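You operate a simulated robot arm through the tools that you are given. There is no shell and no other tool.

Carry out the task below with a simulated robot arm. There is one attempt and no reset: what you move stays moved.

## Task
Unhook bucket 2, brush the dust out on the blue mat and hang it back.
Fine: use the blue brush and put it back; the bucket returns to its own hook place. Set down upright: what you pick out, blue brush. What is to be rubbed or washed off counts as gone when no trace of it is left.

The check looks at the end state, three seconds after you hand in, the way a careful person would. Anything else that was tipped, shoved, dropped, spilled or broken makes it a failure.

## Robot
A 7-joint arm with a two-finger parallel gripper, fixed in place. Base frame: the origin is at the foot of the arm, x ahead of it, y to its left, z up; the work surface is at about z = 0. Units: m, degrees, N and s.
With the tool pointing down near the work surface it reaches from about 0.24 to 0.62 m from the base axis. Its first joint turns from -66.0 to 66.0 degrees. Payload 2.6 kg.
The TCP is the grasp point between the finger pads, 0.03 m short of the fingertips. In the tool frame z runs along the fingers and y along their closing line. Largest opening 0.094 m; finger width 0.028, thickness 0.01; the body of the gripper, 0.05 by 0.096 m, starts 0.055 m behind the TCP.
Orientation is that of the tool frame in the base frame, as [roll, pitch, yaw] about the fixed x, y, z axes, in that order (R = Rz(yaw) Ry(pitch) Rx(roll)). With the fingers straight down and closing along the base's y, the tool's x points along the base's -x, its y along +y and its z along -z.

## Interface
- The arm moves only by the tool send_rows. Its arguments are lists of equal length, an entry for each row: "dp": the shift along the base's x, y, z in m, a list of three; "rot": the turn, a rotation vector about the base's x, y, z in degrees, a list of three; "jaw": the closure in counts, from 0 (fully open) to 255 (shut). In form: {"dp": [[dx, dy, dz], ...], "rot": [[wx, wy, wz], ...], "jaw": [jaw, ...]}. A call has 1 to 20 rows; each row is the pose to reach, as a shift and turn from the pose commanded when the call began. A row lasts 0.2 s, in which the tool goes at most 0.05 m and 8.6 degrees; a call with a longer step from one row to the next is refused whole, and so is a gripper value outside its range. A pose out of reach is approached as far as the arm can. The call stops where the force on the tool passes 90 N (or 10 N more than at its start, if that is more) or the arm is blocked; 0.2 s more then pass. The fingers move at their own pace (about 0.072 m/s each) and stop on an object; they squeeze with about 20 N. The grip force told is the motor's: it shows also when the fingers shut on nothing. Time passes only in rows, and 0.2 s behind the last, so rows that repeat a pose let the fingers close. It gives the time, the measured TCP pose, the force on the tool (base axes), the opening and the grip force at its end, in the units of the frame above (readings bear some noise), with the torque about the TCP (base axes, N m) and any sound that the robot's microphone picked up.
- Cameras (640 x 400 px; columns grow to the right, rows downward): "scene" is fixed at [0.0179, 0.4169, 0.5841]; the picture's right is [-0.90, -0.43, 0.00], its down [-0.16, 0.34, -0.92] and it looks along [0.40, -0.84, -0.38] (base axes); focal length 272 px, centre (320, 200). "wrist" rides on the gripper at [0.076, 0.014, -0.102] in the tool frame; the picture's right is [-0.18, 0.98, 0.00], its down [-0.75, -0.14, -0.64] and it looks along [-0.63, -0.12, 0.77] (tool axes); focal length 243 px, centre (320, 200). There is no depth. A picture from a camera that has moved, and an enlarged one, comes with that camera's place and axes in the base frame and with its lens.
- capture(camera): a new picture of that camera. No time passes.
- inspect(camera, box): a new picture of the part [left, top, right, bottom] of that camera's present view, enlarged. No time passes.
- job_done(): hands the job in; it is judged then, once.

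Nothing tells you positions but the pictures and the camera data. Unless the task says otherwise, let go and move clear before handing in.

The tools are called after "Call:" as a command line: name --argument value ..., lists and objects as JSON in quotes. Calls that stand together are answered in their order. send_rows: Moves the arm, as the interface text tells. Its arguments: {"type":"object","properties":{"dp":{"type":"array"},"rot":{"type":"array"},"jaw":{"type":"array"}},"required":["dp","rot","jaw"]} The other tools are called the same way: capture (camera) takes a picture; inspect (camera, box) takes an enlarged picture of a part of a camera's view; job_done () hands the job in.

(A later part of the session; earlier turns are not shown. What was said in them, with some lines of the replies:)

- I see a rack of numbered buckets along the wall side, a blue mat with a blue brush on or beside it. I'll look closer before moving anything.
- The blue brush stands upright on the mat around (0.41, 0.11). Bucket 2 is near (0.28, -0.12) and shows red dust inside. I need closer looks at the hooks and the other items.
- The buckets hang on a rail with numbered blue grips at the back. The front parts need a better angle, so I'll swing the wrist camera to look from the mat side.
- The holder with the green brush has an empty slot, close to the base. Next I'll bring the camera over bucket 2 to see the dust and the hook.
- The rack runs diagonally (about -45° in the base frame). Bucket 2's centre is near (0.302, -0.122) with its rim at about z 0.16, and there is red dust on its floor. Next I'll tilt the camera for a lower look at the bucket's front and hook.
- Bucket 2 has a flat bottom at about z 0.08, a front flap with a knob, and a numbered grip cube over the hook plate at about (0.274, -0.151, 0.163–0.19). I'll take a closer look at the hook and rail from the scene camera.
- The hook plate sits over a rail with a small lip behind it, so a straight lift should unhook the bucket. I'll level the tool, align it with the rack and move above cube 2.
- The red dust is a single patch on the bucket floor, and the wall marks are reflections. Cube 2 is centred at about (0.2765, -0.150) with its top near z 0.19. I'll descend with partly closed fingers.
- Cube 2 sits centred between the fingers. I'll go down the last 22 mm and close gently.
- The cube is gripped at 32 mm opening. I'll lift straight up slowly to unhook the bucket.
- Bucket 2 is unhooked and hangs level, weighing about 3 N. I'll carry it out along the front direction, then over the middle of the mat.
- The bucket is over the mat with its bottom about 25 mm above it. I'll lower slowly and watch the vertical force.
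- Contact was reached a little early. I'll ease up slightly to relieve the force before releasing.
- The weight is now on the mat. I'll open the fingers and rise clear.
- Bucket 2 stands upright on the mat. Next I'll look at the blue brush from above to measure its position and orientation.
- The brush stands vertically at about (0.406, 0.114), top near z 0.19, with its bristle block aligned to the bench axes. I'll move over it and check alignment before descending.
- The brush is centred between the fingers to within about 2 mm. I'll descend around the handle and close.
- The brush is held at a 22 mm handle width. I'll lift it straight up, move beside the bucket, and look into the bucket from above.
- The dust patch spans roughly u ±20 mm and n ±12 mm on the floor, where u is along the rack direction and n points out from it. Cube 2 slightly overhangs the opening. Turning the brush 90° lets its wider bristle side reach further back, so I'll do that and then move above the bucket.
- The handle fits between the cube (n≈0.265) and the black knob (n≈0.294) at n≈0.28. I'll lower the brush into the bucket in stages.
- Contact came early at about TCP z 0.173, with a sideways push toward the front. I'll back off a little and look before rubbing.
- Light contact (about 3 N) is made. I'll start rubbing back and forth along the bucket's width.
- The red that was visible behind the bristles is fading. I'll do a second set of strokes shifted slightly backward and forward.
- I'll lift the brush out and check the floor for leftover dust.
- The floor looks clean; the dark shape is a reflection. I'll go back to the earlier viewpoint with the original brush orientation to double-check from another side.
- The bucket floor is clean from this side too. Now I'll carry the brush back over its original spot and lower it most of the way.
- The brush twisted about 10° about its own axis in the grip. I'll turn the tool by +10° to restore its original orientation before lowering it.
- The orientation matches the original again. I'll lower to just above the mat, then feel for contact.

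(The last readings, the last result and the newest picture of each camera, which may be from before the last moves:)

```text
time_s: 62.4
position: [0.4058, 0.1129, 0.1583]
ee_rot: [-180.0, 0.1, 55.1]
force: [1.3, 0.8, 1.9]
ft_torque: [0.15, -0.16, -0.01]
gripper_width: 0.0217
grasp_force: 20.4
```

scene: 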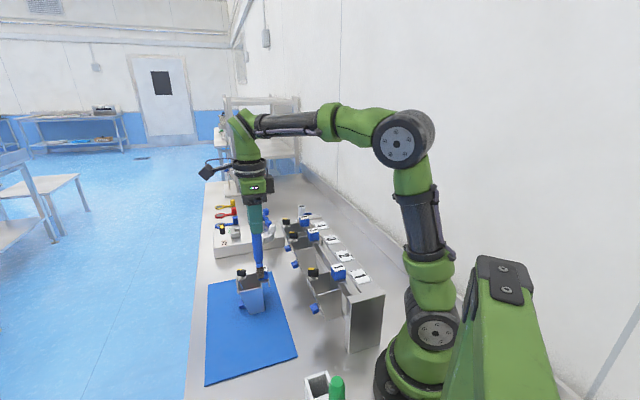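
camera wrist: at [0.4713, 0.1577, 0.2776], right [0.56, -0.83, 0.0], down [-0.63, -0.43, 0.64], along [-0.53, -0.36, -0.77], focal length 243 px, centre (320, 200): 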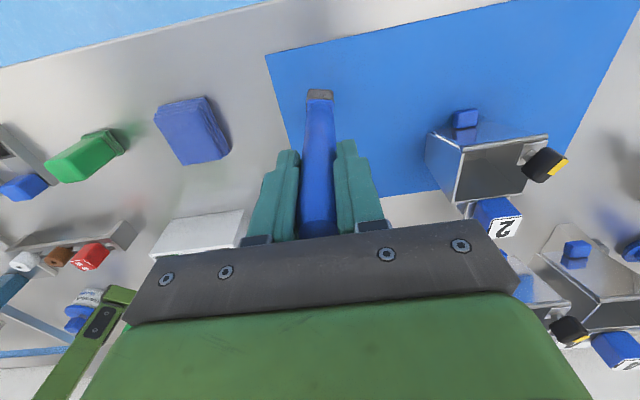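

The contact force is nearly zero. I'll open the fingers slowly and check that the brush stands on its own.

Call:
send_rows --dp '[[0, 0, 0], [0, 0, 0], [0, 0, 0], [0, 0, 0], [0, 0, 0]]' --rot '[[0, 0, 0], [0, 0, 0], [0, 0, 0], [0, 0, 0], [0, 0, 0]]' --jaw '[195, 188, 180, 172, 165]'

Call:
inspect --camera "scene" --box '[190, 280, 270, 380]'

Call:
capture --camera "wrist"

```text
time_s: 63.6
position: [0.4061, 0.1111, 0.1588]
ee_rot: [-179.9, -0.1, 55.0]
force: [-0.1, 0.0, 0.1]
ft_torque: [0.01, -0.04, 0.0]
gripper_width: 0.033
grasp_force: 0.0
```

```text
4.00 times, centred on (230, 330) of scene
camera zoom: at [0.0179, 0.4169, 0.5841], right [-0.9, -0.43, 0.0], down [-0.16, 0.34, -0.92], along [0.4, -0.84, -0.38], focal length 1088 px, centre (680, -320)
```

zoom: 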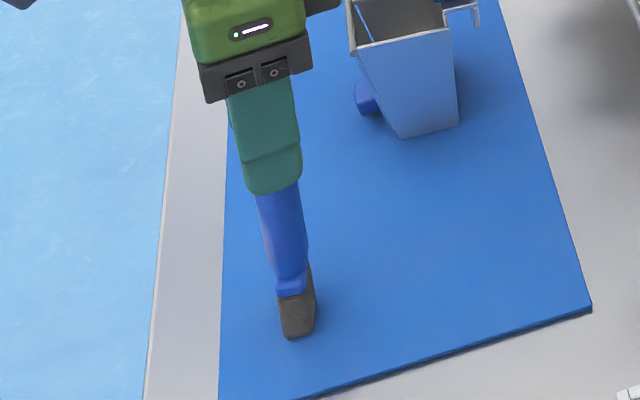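

```text
taken
camera wrist: at [0.4621, 0.1682, 0.2608], right [0.7, -0.71, 0.0], down [-0.55, -0.54, 0.64], along [-0.46, -0.45, -0.77], focal length 243 px, centre (320, 200)
```

wrist: 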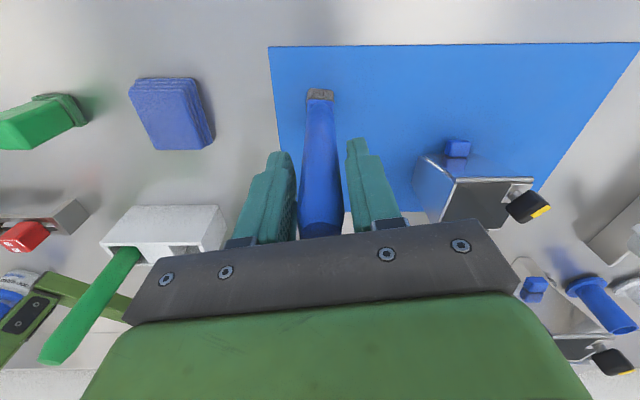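

The brush stands by itself. I'll open wide, rise straight up and check it.

Call:
send_rows --dp '[[0, 0, 0], [0, 0, 0], [0, 0, 0], [0, 0, 0.02], [0, 0, 0.05], [0, 0, 0.08], [0, 0, 0.11], [0, 0, 0.14], [0, 0, 0.14]]' --rot '[[0, 0, 0], [0, 0, 0], [0, 0, 0], [0, 0, 0], [0, 0, 0], [0, 0, 0], [0, 0, 0], [0, 0, 0], [0, 0, 0]]' --jaw '[120, 70, 30, 0, 0, 0, 0, 0, 0]'

Call:
capture --camera "wrist"

Call:
inspect --camera "scene" --box '[190, 280, 270, 380]'

```text
time_s: 65.6
position: [0.4062, 0.1137, 0.3006]
ee_rot: [180.0, -0.1, 55.0]
force: [0.1, -0.3, 0.2]
ft_torque: [-0.01, 0.02, 0.0]
gripper_width: 0.094
grasp_force: 0.1
```

```text
taken
camera wrist: at [0.4624, 0.169, 0.4018], right [0.7, -0.71, 0.0], down [-0.55, -0.54, 0.64], along [-0.46, -0.45, -0.77], focal length 243 px, centre (320, 200)
```

wrist: 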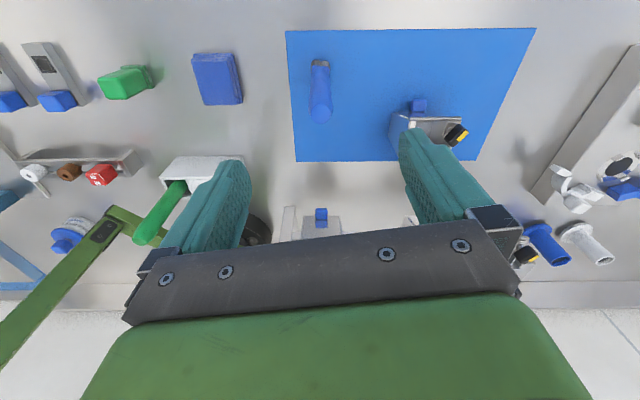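

```text
4.00 times, centred on (230, 330) of scene
camera zoom: at [0.0179, 0.4169, 0.5841], right [-0.9, -0.43, 0.0], down [-0.16, 0.34, -0.92], along [0.4, -0.84, -0.38], focal length 1088 px, centre (680, -320)
```

zoom: 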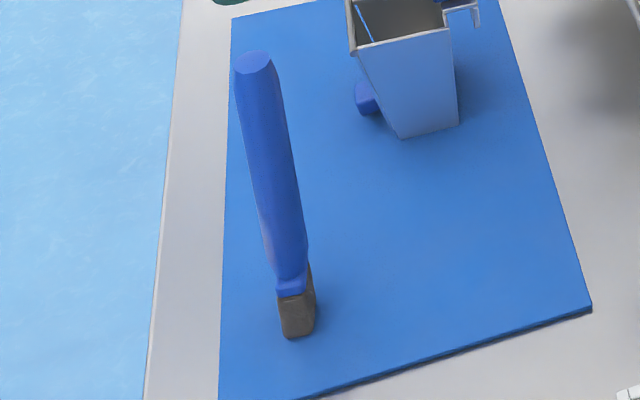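

The brush stands upright at its original spot, matching the first picture. Next I'll return over bucket 2, realign, and recheck both the cleanliness and the cube position.

Call:
send_rows --dp '[[0.003, -0.025, 0], [0.006, -0.05, 0], [0.01, -0.075, 0], [0.013, -0.1, 0], [0.017, -0.125, -0.005], [0.02, -0.15, -0.01], [0.0225, -0.17, -0.02], [0.0255, -0.1892, -0.03], [0.0255, -0.1892, -0.03]]' --rot '[[0, 0, 0], [0, 0, -2], [0, 0, -4], [0, 0, -6], [0, 0, -8], [0, 0, -10], [0, 0, -10], [0, 0, -10], [0, 0, -10]]' --jaw '[0, 0, 0, 0, 0, 0, 0, 0, 0]'

Call:
capture --camera "wrist"

Call:
inspect --camera "wrist" --box '[250, 0, 390, 130]'

```text
time_s: 67.6
position: [0.4334, -0.0766, 0.2683]
ee_rot: [-180.0, 0.0, 45.0]
force: [-0.2, -0.4, 1.1]
ft_torque: [-0.03, 0.02, 0.02]
gripper_width: 0.0941
grasp_force: 0.1
```

```text
taken
camera wrist: at [0.4969, -0.0319, 0.3706], right [0.57, -0.82, 0.0], down [-0.63, -0.43, 0.64], along [-0.53, -0.36, -0.77], focal length 243 px, centre (320, 200)
```

wrist: 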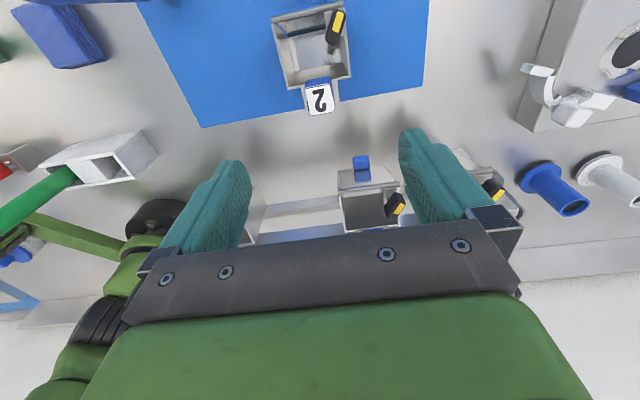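

```text
3.08 times, centred on (320, 65) of wrist
camera zoom: at [0.4969, -0.0319, 0.3706], right [0.57, -0.82, 0.0], down [-0.63, -0.43, 0.64], along [-0.53, -0.36, -0.77], focal length 746 px, centre (320, 615)
```

zoom: 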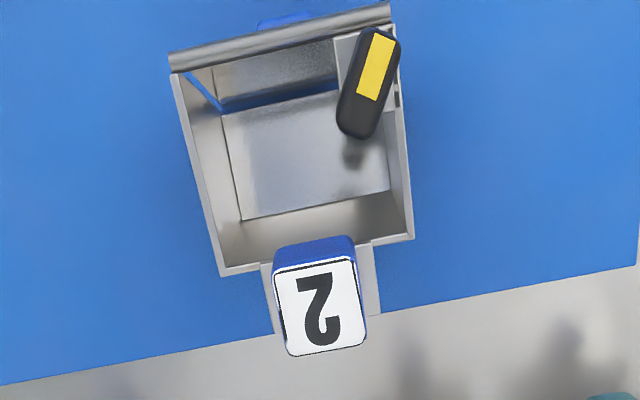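

The bucket floor is clean; the only dark mark is the knob's reflection. I'll descend to just above the grip height and compare with the earlier on-rack view.

Call:
send_rows --dp '[[0, 0, -0.03], [0, 0, -0.06], [0, 0, -0.09], [0, 0, -0.115], [0, 0, -0.13], [0, 0, -0.1377], [0, 0, -0.1377]]' --rot '[[0, 0, 0], [0, 0, 0], [0, 0, 0], [0, 0, 0], [0, 0, 0], [0, 0, 0], [0, 0, 0]]' --jaw '[60, 90, 90, 90, 90, 90, 90]'

Call:
inspect --camera "wrist" --box '[230, 60, 410, 240]'

Call:
inspect --camera "scene" --box '[210, 220, 310, 330]'

```text
time_s: 69.2
position: [0.4319, -0.0758, 0.1303]
ee_rot: [180.0, 0.0, 45.0]
force: [0.8, -0.4, -0.2]
ft_torque: [-0.01, -0.01, 0.0]
gripper_width: 0.0606
grasp_force: 0.1
```

```text
2.22 times, centred on (320, 150) of wrist
camera zoom: at [0.4962, -0.0311, 0.2323], right [0.56, -0.83, 0.0], down [-0.63, -0.43, 0.64], along [-0.53, -0.36, -0.77], focal length 539 px, centre (320, 311)
```

zoom: 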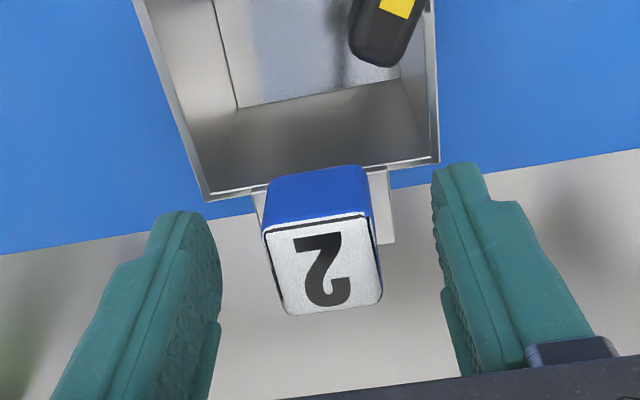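

```text
3.64 times, centred on (260, 275) of scene
camera zoom: at [0.0179, 0.4169, 0.5841], right [-0.9, -0.43, 0.0], down [-0.16, 0.34, -0.92], along [0.4, -0.84, -0.38], focal length 989 px, centre (538, -73)
```

zoom: 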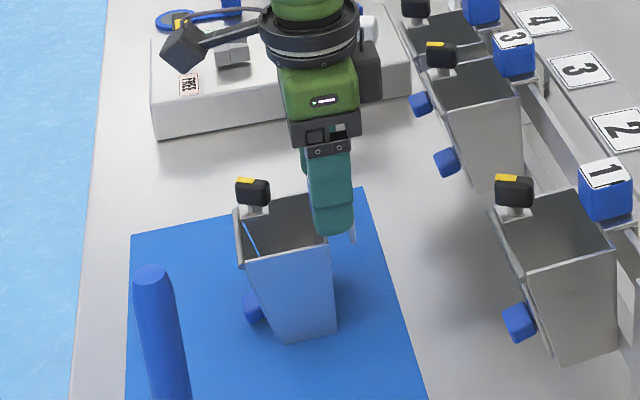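

The view nearly matches the on-rack view (within about 1 mm). I'll go down the last few millimetres, close and lift.

Call:
send_rows --dp '[[0, 0, -0.002], [0, 0, -0.0045], [0, 0, -0.0045]]' --rot '[[0, 0, 0], [0, 0, 0], [0, 0, 0]]' --jaw '[90, 90, 90]'

Call:
send_rows --dp '[[0, 0, 0], [0, 0, 0], [0, 0, 0], [0, 0, 0], [0, 0, 0], [0, 0, 0]]' --rot '[[0, 0, 0], [0, 0, 0], [0, 0, 0], [0, 0, 0], [0, 0, 0], [0, 0, 0]]' --jaw '[130, 150, 165, 180, 220, 255]'

Call:
send_rows --dp '[[0, 0, 0.005], [0, 0, 0.015], [0, 0, 0.03], [0, 0, 0.05], [0, 0, 0.075], [0, 0, 0.1], [0, 0, 0.125], [0, 0, 0.14], [0, 0, 0.14]]' --rot '[[0, 0, 0], [0, 0, 0], [0, 0, 0], [0, 0, 0], [0, 0, 0], [0, 0, 0], [0, 0, 0], [0, 0, 0], [0, 0, 0]]' --jaw '[255, 255, 255, 255, 255, 255, 255, 255, 255]'

Call:
capture --camera "wrist"

Call:
inspect --camera "scene" --box '[200, 170, 320, 330]'

```text
time_s: 70.0
position: [0.4315, -0.0762, 0.1255]
ee_rot: [179.9, -0.1, 45.0]
force: [-0.4, 0.1, -0.2]
ft_torque: [-0.01, 0.01, 0.01]
gripper_width: 0.0607
grasp_force: 0.0
```

```text
time_s: 71.4
position: [0.4321, -0.0778, 0.1273]
ee_rot: [179.9, -0.1, 45.0]
force: [-3.8, -0.4, 20.2]
ft_torque: [0.17, 0.27, -0.1]
gripper_width: 0.0278
grasp_force: 20.0
```

```text
time_s: 73.4
position: [0.4323, -0.0751, 0.2661]
ee_rot: [180.0, 0.0, 45.0]
force: [0.4, 0.0, -4.2]
ft_torque: [-0.06, 0.08, 0.01]
gripper_width: 0.0279
grasp_force: 19.7
```

```text
taken
camera wrist: at [0.4968, -0.0314, 0.3684], right [0.57, -0.82, 0.0], down [-0.63, -0.43, 0.64], along [-0.53, -0.36, -0.77], focal length 243 px, centre (320, 200)
```

wrist: 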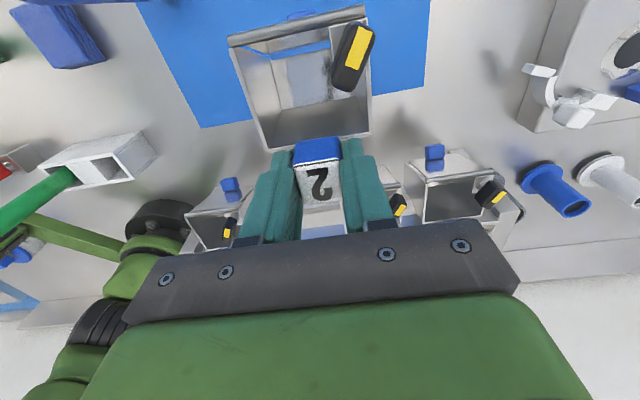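

```text
2.50 times, centred on (260, 250) of scene
camera zoom: at [0.018, 0.4169, 0.5841], right [-0.9, -0.43, 0.0], down [-0.16, 0.34, -0.92], along [0.4, -0.84, -0.38], focal length 680 px, centre (470, 75)
```

zoom: 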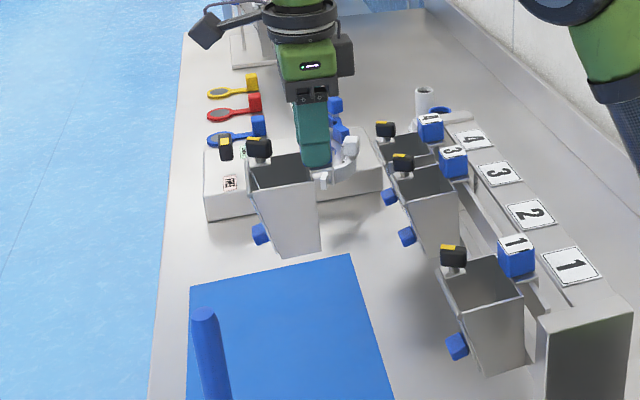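

The bucket is held in nearly the same pose relative to the gripper as when I first lifted it, and its floor is clean. I'll carry it back in front of its hook place and then straight in over the rail.

Call:
send_rows --dp '[[-0.02, -0.001, 0.0], [-0.04, -0.002, -0.001], [-0.06, -0.003, -0.0015], [-0.0855, -0.0035, -0.0015], [-0.0855, -0.0035, -0.0015], [-0.0955, -0.0135, -0.0015], [-0.1055, -0.0235, -0.0015], [-0.1155, -0.0335, -0.0015], [-0.1255, -0.0435, -0.0015], [-0.1355, -0.0535, -0.0015], [-0.1455, -0.0635, -0.0015], [-0.1562, -0.0742, -0.0015], [-0.1562, -0.0742, -0.0015]]' --rot '[[0, 0, 0], [0, 0, 0], [0, 0, 0], [0, 0, 0], [0, 0, 0], [0, 0, 0], [0, 0, 0], [0, 0, 0], [0, 0, 0], [0, 0, 0], [0, 0, 0], [0, 0, 0], [0, 0, 0]]' --jaw '[255, 255, 255, 255, 255, 255, 255, 255, 255, 255, 255, 255, 255]'

Call:
capture --camera "wrist"

Call:
inspect --camera "scene" --box '[270, 180, 370, 300]'

```text
time_s: 76.2
position: [0.2747, -0.1499, 0.2656]
ee_rot: [179.9, 0.0, 45.2]
force: [-0.4, -0.3, -4.1]
ft_torque: [-0.03, 0.07, 0.05]
gripper_width: 0.028
grasp_force: 19.9
```

```text
taken
camera wrist: at [0.3401, -0.1057, 0.3671], right [0.57, -0.82, 0.0], down [-0.63, -0.43, 0.64], along [-0.53, -0.36, -0.77], focal length 243 px, centre (320, 200)
```

wrist: 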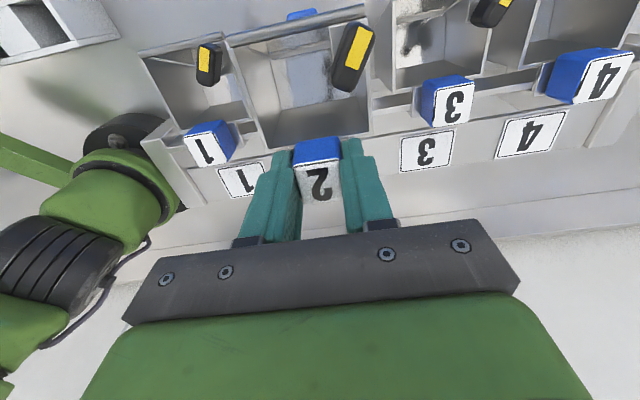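

```text
3.33 times, centred on (320, 240) of scene
camera zoom: at [0.0179, 0.4169, 0.5841], right [-0.9, -0.43, 0.0], down [-0.16, 0.34, -0.92], along [0.4, -0.84, -0.38], focal length 906 px, centre (320, 67)
```

zoom: 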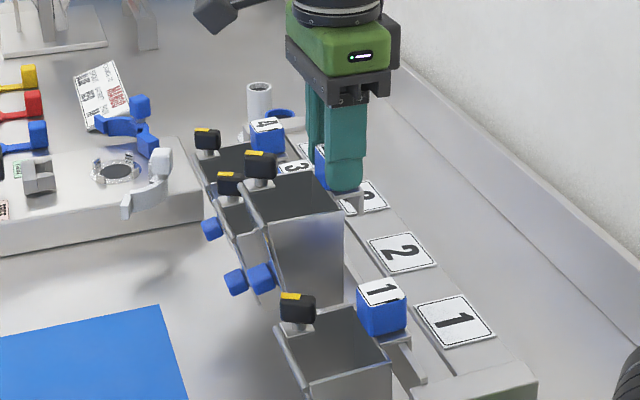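

Call:
inspect --camera "scene" --box '[315, 220, 365, 270]'

Call:
inspect --camera "wrist" --box '[220, 0, 400, 220]'

```text
8.00 times, centred on (340, 245) of scene
camera zoom: at [0.0179, 0.4169, 0.5841], right [-0.9, -0.43, 0.0], down [-0.16, 0.34, -0.92], along [0.4, -0.84, -0.38], focal length 2176 px, centre (160, -160)
```

zoom: 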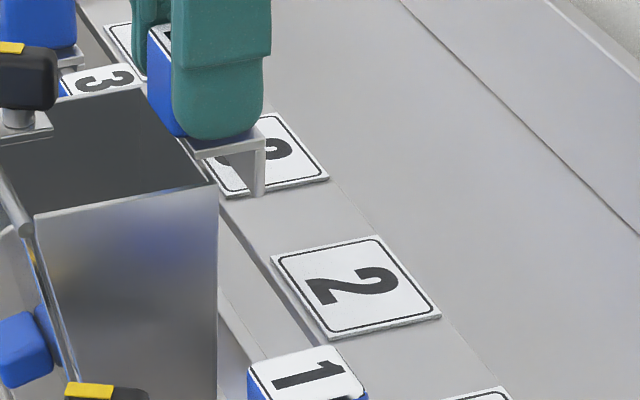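

```text
1.82 times, centred on (310, 110) of wrist
camera zoom: at [0.3401, -0.1057, 0.3671], right [0.57, -0.82, 0.0], down [-0.63, -0.43, 0.64], along [-0.53, -0.36, -0.77], focal length 441 px, centre (338, 364)
```

zoom: 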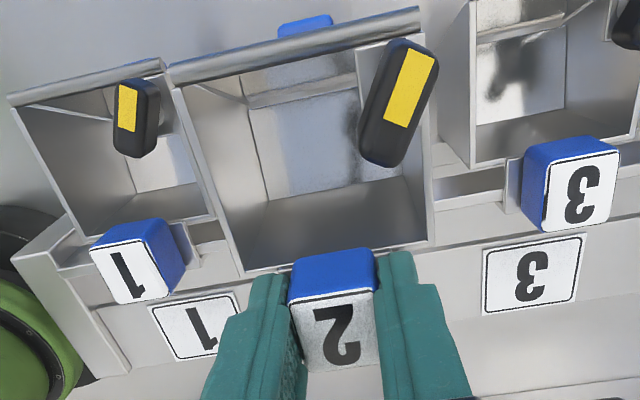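

The bucket's pose in the gripper matches the outbound one to about 1 mm. I'll lower it toward the rail, checking forces.

Call:
send_rows --dp '[[0, 0, -0.012], [0, 0, -0.024], [0, 0, -0.036], [0, 0, -0.046], [0, 0, -0.054], [0, 0, -0.058], [0, 0, -0.058]]' --rot '[[0, 0, 0], [0, 0, 0], [0, 0, 0], [0, 0, 0], [0, 0, 0], [0, 0, 0], [0, 0, 0]]' --jaw '[255, 255, 255, 255, 255, 255, 255]'

Call:
inspect --camera "scene" --box '[290, 200, 370, 280]'

Call:
capture --camera "wrist"

```text
time_s: 77.8
position: [0.2753, -0.1496, 0.207]
ee_rot: [179.9, 0.0, 45.0]
force: [-0.1, 0.6, -3.3]
ft_torque: [-0.08, 0.05, -0.02]
gripper_width: 0.0279
grasp_force: 20.2
```

```text
5.00 times, centred on (330, 240) of scene
camera zoom: at [0.0179, 0.4169, 0.5841], right [-0.9, -0.43, 0.0], down [-0.16, 0.34, -0.92], along [0.4, -0.84, -0.38], focal length 1360 px, centre (270, 0)
```

zoom: 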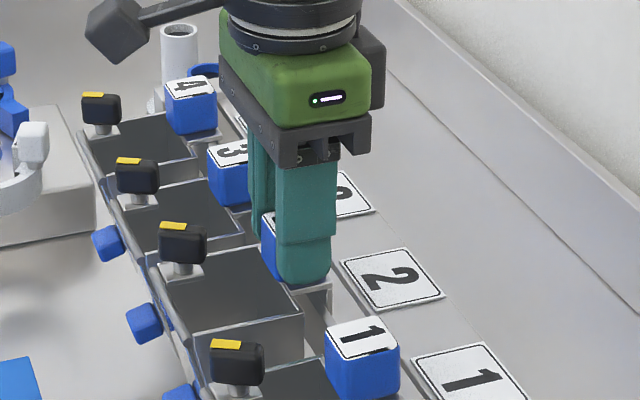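

```text
taken
camera wrist: at [0.3406, -0.1054, 0.3091], right [0.57, -0.82, 0.0], down [-0.63, -0.43, 0.64], along [-0.53, -0.36, -0.77], focal length 243 px, centre (320, 200)
```

wrist: 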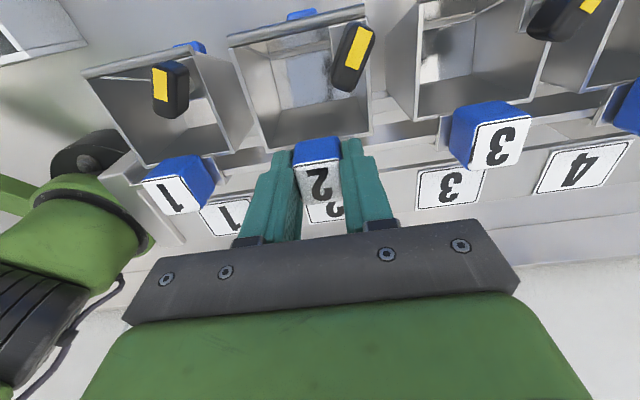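

Call:
send_rows --dp '[[0, 0, -0.004], [0, 0, -0.008], [0, 0, -0.009], [0, 0, -0.009]]' --rot '[[0, 0, 0], [0, 0, 0], [0, 0, 0], [0, 0, 0]]' --jaw '[255, 255, 255, 255]'

Call:
send_rows --dp '[[0, 0, -0.0015], [0, 0, -0.0015]]' --rot '[[0, 0, 0], [0, 0, 0]]' --jaw '[255, 255]'

```text
time_s: 78.8
position: [0.2754, -0.149, 0.1995]
ee_rot: [179.9, -0.2, 44.9]
force: [-2.1, 2.3, 11.4]
ft_torque: [0.08, 0.39, -0.02]
gripper_width: 0.0279
grasp_force: 20.7
```

```text
time_s: 79.4
position: [0.2755, -0.1509, 0.1984]
ee_rot: [179.8, -0.2, 45.0]
force: [-15.5, 10.0, 50.2]
ft_torque: [-0.01, 0.93, -0.14]
gripper_width: 0.0277
grasp_force: 20.5
```

The seat was reached slightly higher than expected because the grip is a few millimetres higher on the cube. I'll ease off the force and inspect the seating.

Call:
send_rows --dp '[[0, 0, 0.001], [0, 0, 0.0018]]' --rot '[[0, 0, 0], [0, 0, 0]]' --jaw '[255, 255]'

Call:
inspect --camera "scene" --box '[290, 220, 360, 290]'

Call:
inspect --camera "wrist" --box '[220, 0, 400, 220]'

```text
time_s: 80.0
position: [0.2762, -0.1497, 0.1986]
ee_rot: [179.8, -0.1, 45.2]
force: [1.6, 5.7, 22.9]
ft_torque: [0.11, 0.13, -0.14]
gripper_width: 0.028
grasp_force: 20.6
```

```text
5.71 times, centred on (325, 255) of scene
camera zoom: at [0.0179, 0.4169, 0.584], right [-0.9, -0.43, 0.0], down [-0.16, 0.34, -0.92], along [0.4, -0.84, -0.38], focal length 1554 px, centre (291, -114)
```

zoom: 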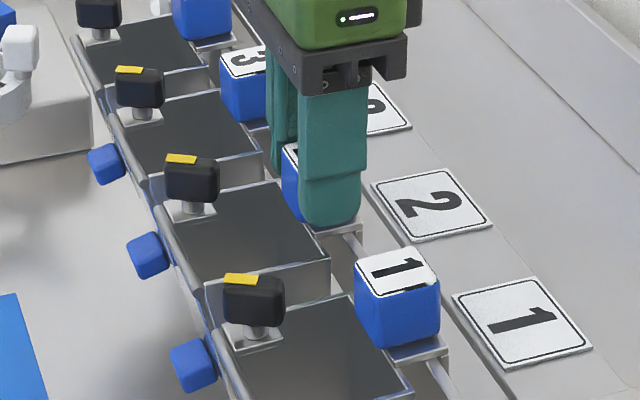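

```text
1.82 times, centred on (310, 110) of wrist
camera zoom: at [0.3405, -0.1054, 0.3007], right [0.57, -0.82, 0.0], down [-0.63, -0.43, 0.64], along [-0.53, -0.37, -0.77], focal length 441 px, centre (338, 364)
```

zoom: 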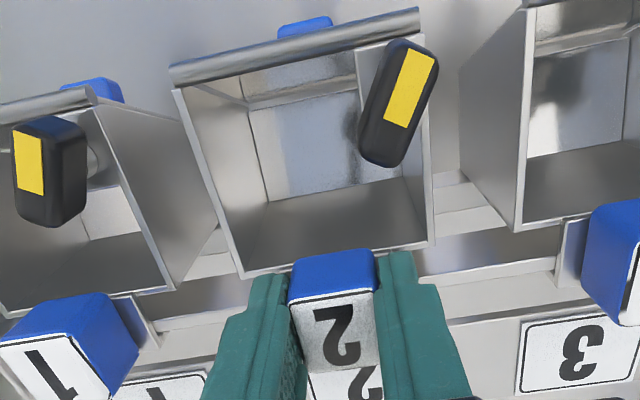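

The bucket sits within about 1 mm of its original place in the picture. I'll ease off the remaining pressing force, then release.

Call:
send_rows --dp '[[0, 0, 0.0006], [0, 0, 0.001]]' --rot '[[0, 0, 0], [0, 0, 0]]' --jaw '[255, 255]'

```text
time_s: 80.6
position: [0.2745, -0.1512, 0.1978]
ee_rot: [180.0, 0.2, 45.1]
force: [4.3, 1.5, 6.8]
ft_torque: [-0.09, -0.07, 0.02]
gripper_width: 0.028
grasp_force: 19.8
```

Call:
send_rows --dp '[[0, 0, 0.0004], [0, 0, 0.0005]]' --rot '[[0, 0, 0], [0, 0, 0]]' --jaw '[255, 255]'

Call:
inspect --camera "scene" --box '[290, 220, 360, 290]'

```text
time_s: 81.2
position: [0.2753, -0.15, 0.1992]
ee_rot: [-179.8, 0.2, 45.0]
force: [-0.3, 0.2, -3.9]
ft_torque: [-0.04, 0.03, 0.0]
gripper_width: 0.0282
grasp_force: 20.0
```

```text
5.71 times, centred on (325, 255) of scene
camera zoom: at [0.0179, 0.4169, 0.5841], right [-0.9, -0.43, 0.0], down [-0.16, 0.34, -0.92], along [0.4, -0.84, -0.38], focal length 1554 px, centre (291, -114)
```

zoom: 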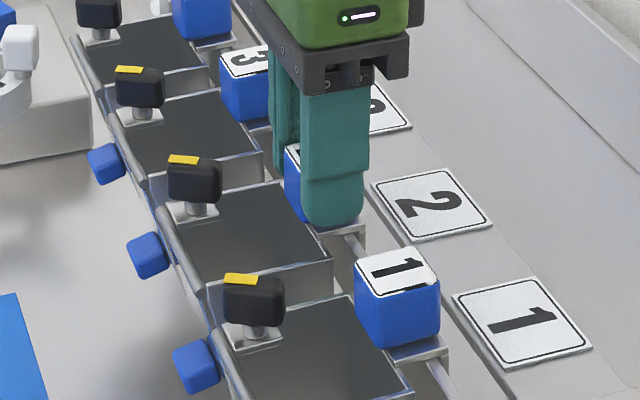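

Call:
send_rows --dp '[[0, 0, -0.0006], [0, 0, -0.0006], [0, 0, -0.0006], [0, 0, -0.0006], [0, 0, -0.0006], [0, 0, -0.0006], [0, 0, -0.0006]]' --rot '[[0, 0, 0], [0, 0, 0], [0, 0, 0], [0, 0, 0], [0, 0, 0], [0, 0, 0], [0, 0, 0]]' --jaw '[255, 175, 168, 155, 130, 100, 90]'

Call:
inspect --camera "scene" --box '[290, 220, 360, 290]'

Call:
inspect --camera "wrist" --box '[230, 60, 410, 240]'

```text
time_s: 82.8
position: [0.2751, -0.1515, 0.1994]
ee_rot: [-180.0, 0.0, 45.0]
force: [0.8, -0.3, 0.8]
ft_torque: [0.01, 0.0, 0.0]
gripper_width: 0.0607
grasp_force: 0.1
```

```text
5.71 times, centred on (325, 255) of scene
camera zoom: at [0.0179, 0.4169, 0.5841], right [-0.9, -0.43, 0.0], down [-0.16, 0.34, -0.92], along [0.4, -0.84, -0.38], focal length 1554 px, centre (291, -114)
```

zoom: 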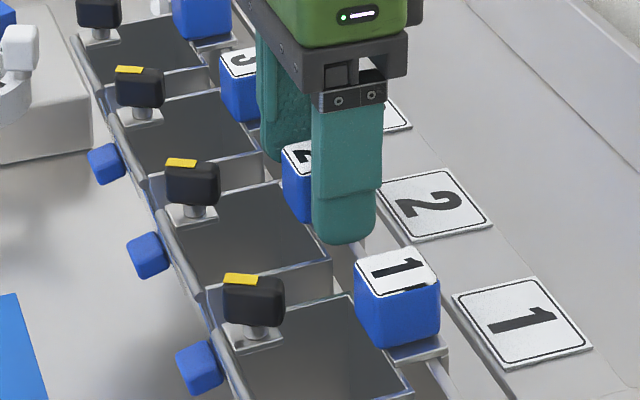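

```text
2.22 times, centred on (320, 150) of wrist
camera zoom: at [0.3403, -0.1058, 0.3014], right [0.57, -0.82, 0.0], down [-0.63, -0.43, 0.64], along [-0.53, -0.36, -0.77], focal length 539 px, centre (320, 311)
```

zoom: 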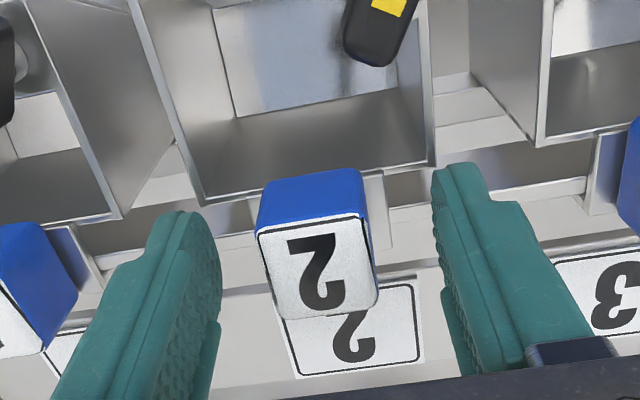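

Bucket 2 hangs on its hook. I'll rise straight up and clear away, then do a final check of everything.

Call:
send_rows --dp '[[0, 0, 0.01], [0, 0, 0.03], [0, 0, 0.06], [0, 0, 0.09], [0, 0, 0.12], [0, 0, 0.15], [0, 0, 0.18], [0, 0, 0.2], [0, 0, 0.2]]' --rot '[[0, 0, 0], [0, 0, 0], [0, 0, 0], [0, 0, 0], [0, 0, 0], [0, 0, 0], [0, 0, 0], [0, 0, 0], [0, 0, 0]]' --jaw '[90, 90, 60, 30, 0, 0, 0, 0, 0]'

Call:
capture --camera "scene"

Call:
inspect --camera "scene" --box '[280, 220, 360, 290]'

Call:
inspect --camera "scene" --box '[180, 260, 400, 400]'

Call:
capture --camera "wrist"

```text
time_s: 84.8
position: [0.2752, -0.1491, 0.3995]
ee_rot: [-180.0, 0.0, 45.0]
force: [-0.4, 0.1, 1.1]
ft_torque: [0.0, 0.01, 0.02]
gripper_width: 0.0938
grasp_force: 0.0
```

```text
taken
```

scene: 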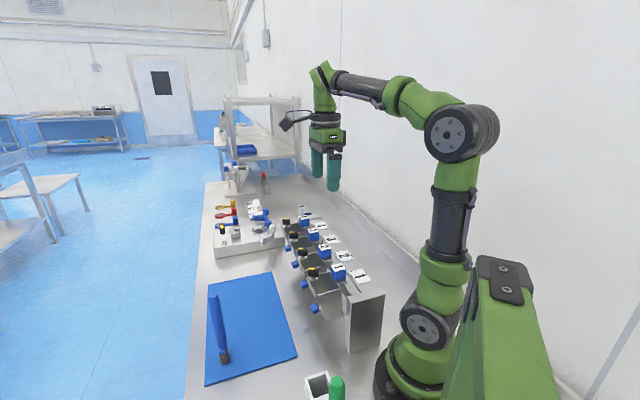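

```text
5.71 times, centred on (320, 255) of scene
camera zoom: at [0.0179, 0.4169, 0.5841], right [-0.9, -0.43, 0.0], down [-0.16, 0.34, -0.92], along [0.4, -0.84, -0.38], focal length 1554 px, centre (320, -114)
```

zoom: 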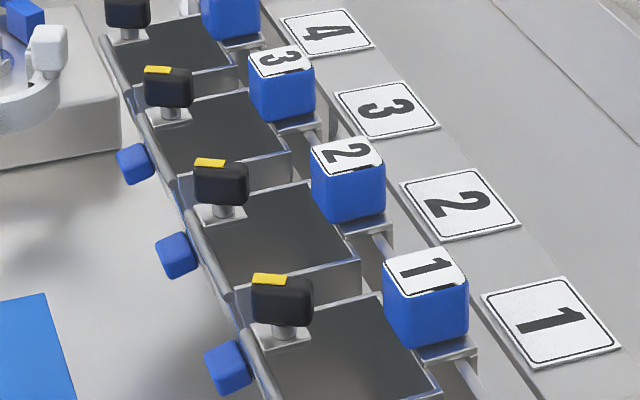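

```text
2.86 times, centred on (290, 330) of scene
camera zoom: at [0.0179, 0.4169, 0.5841], right [-0.9, -0.43, 0.0], down [-0.16, 0.34, -0.92], along [0.4, -0.84, -0.38], focal length 777 px, centre (406, -171)
```

zoom: 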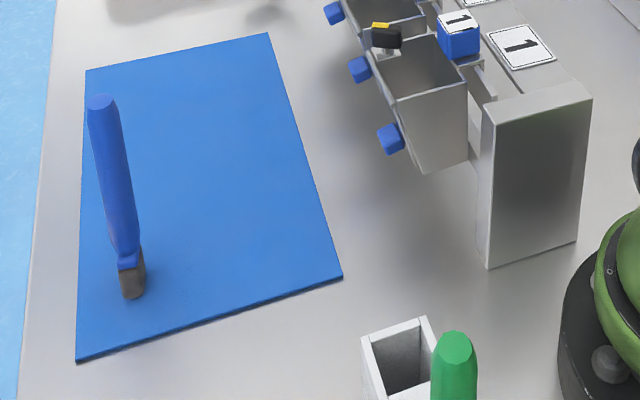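

```text
taken
camera wrist: at [0.3401, -0.1052, 0.502], right [0.57, -0.82, 0.0], down [-0.63, -0.43, 0.64], along [-0.53, -0.36, -0.77], focal length 243 px, centre (320, 200)
```

wrist: 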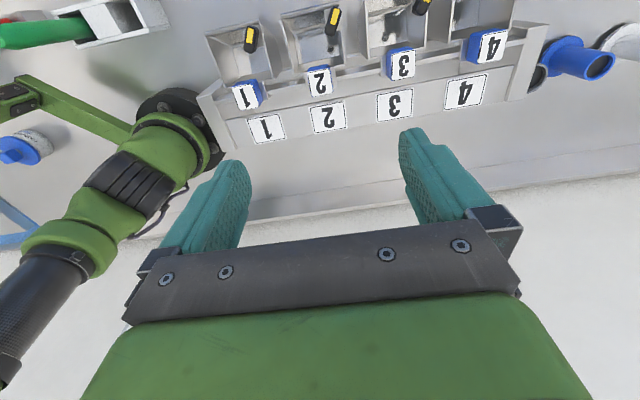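

Call:
inspect --camera "wrist" --box '[270, 0, 360, 70]'

Call:
inspect --camera "wrist" --box '[190, 0, 540, 150]'

```text
5.71 times, centred on (315, 35) of wrist
camera zoom: at [0.3401, -0.1052, 0.502], right [0.57, -0.82, 0.0], down [-0.63, -0.43, 0.64], along [-0.53, -0.36, -0.77], focal length 1386 px, centre (349, 1143)
```

zoom: 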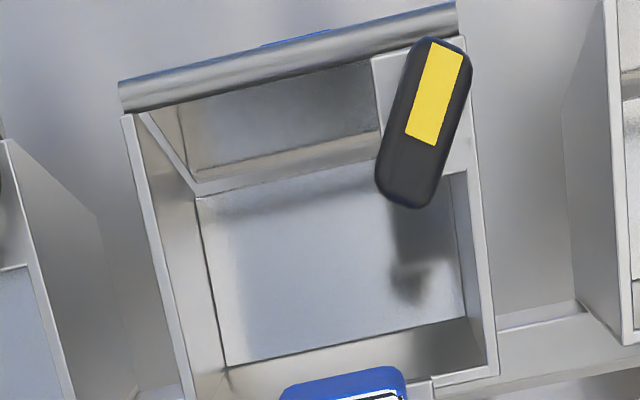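

```text
1.83 times, centred on (365, 75) of wrist
camera zoom: at [0.3401, -0.1052, 0.502], right [0.57, -0.82, 0.0], down [-0.63, -0.43, 0.64], along [-0.53, -0.36, -0.77], focal length 444 px, centre (238, 429)
```

zoom: 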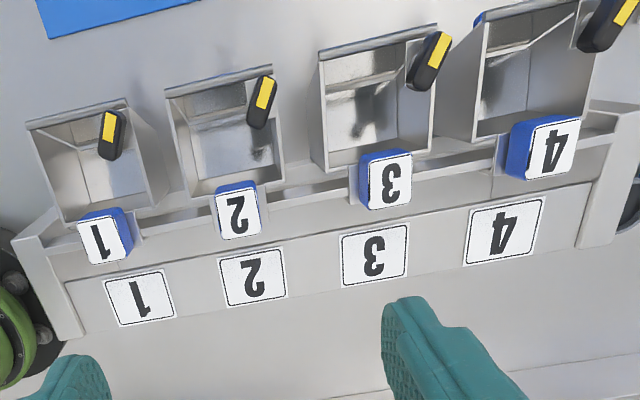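

The floor of bucket 2 is clean and the bucket hangs at its own place. The blue brush stands upright where it was, nothing else has moved, and the gripper is open and clear, so I'm handing in.

Call:
job_done

```text
The job is handed in.
```

I took bucket 2 off its hook, brushed it out on the blue mat with the blue brush, and hung it back in its own place. I've handed the job in; no verdict has come back yet.

- **Dust:** no red is left on the bucket floor in any of the views I took. The dark shape still visible inside is the black knob's reflection.
- **Bucket:** it hangs within about 1–2 mm of where it was, judging by the pictures.
- **Brush:** it stands upright on the mat within a few millimetres of its starting spot. I read "put it back" as that spot. The white holder with the green brush also has an empty slot, but I left it alone.
- **Everything else:** the pictures show nothing else moved or tipped, and the gripper is open and clear.

Two things happened along the way:
- **Brush slipped:** it slid a few millimetres in the grip and twisted about 10° when it first touched the bucket floor. I turned it back before setting it down.
- **Hard press on the rail:** while rehanging, I pressed the bucket onto the rail with about 50 N for a moment before easing off. I saw no damage or shift afterwards.
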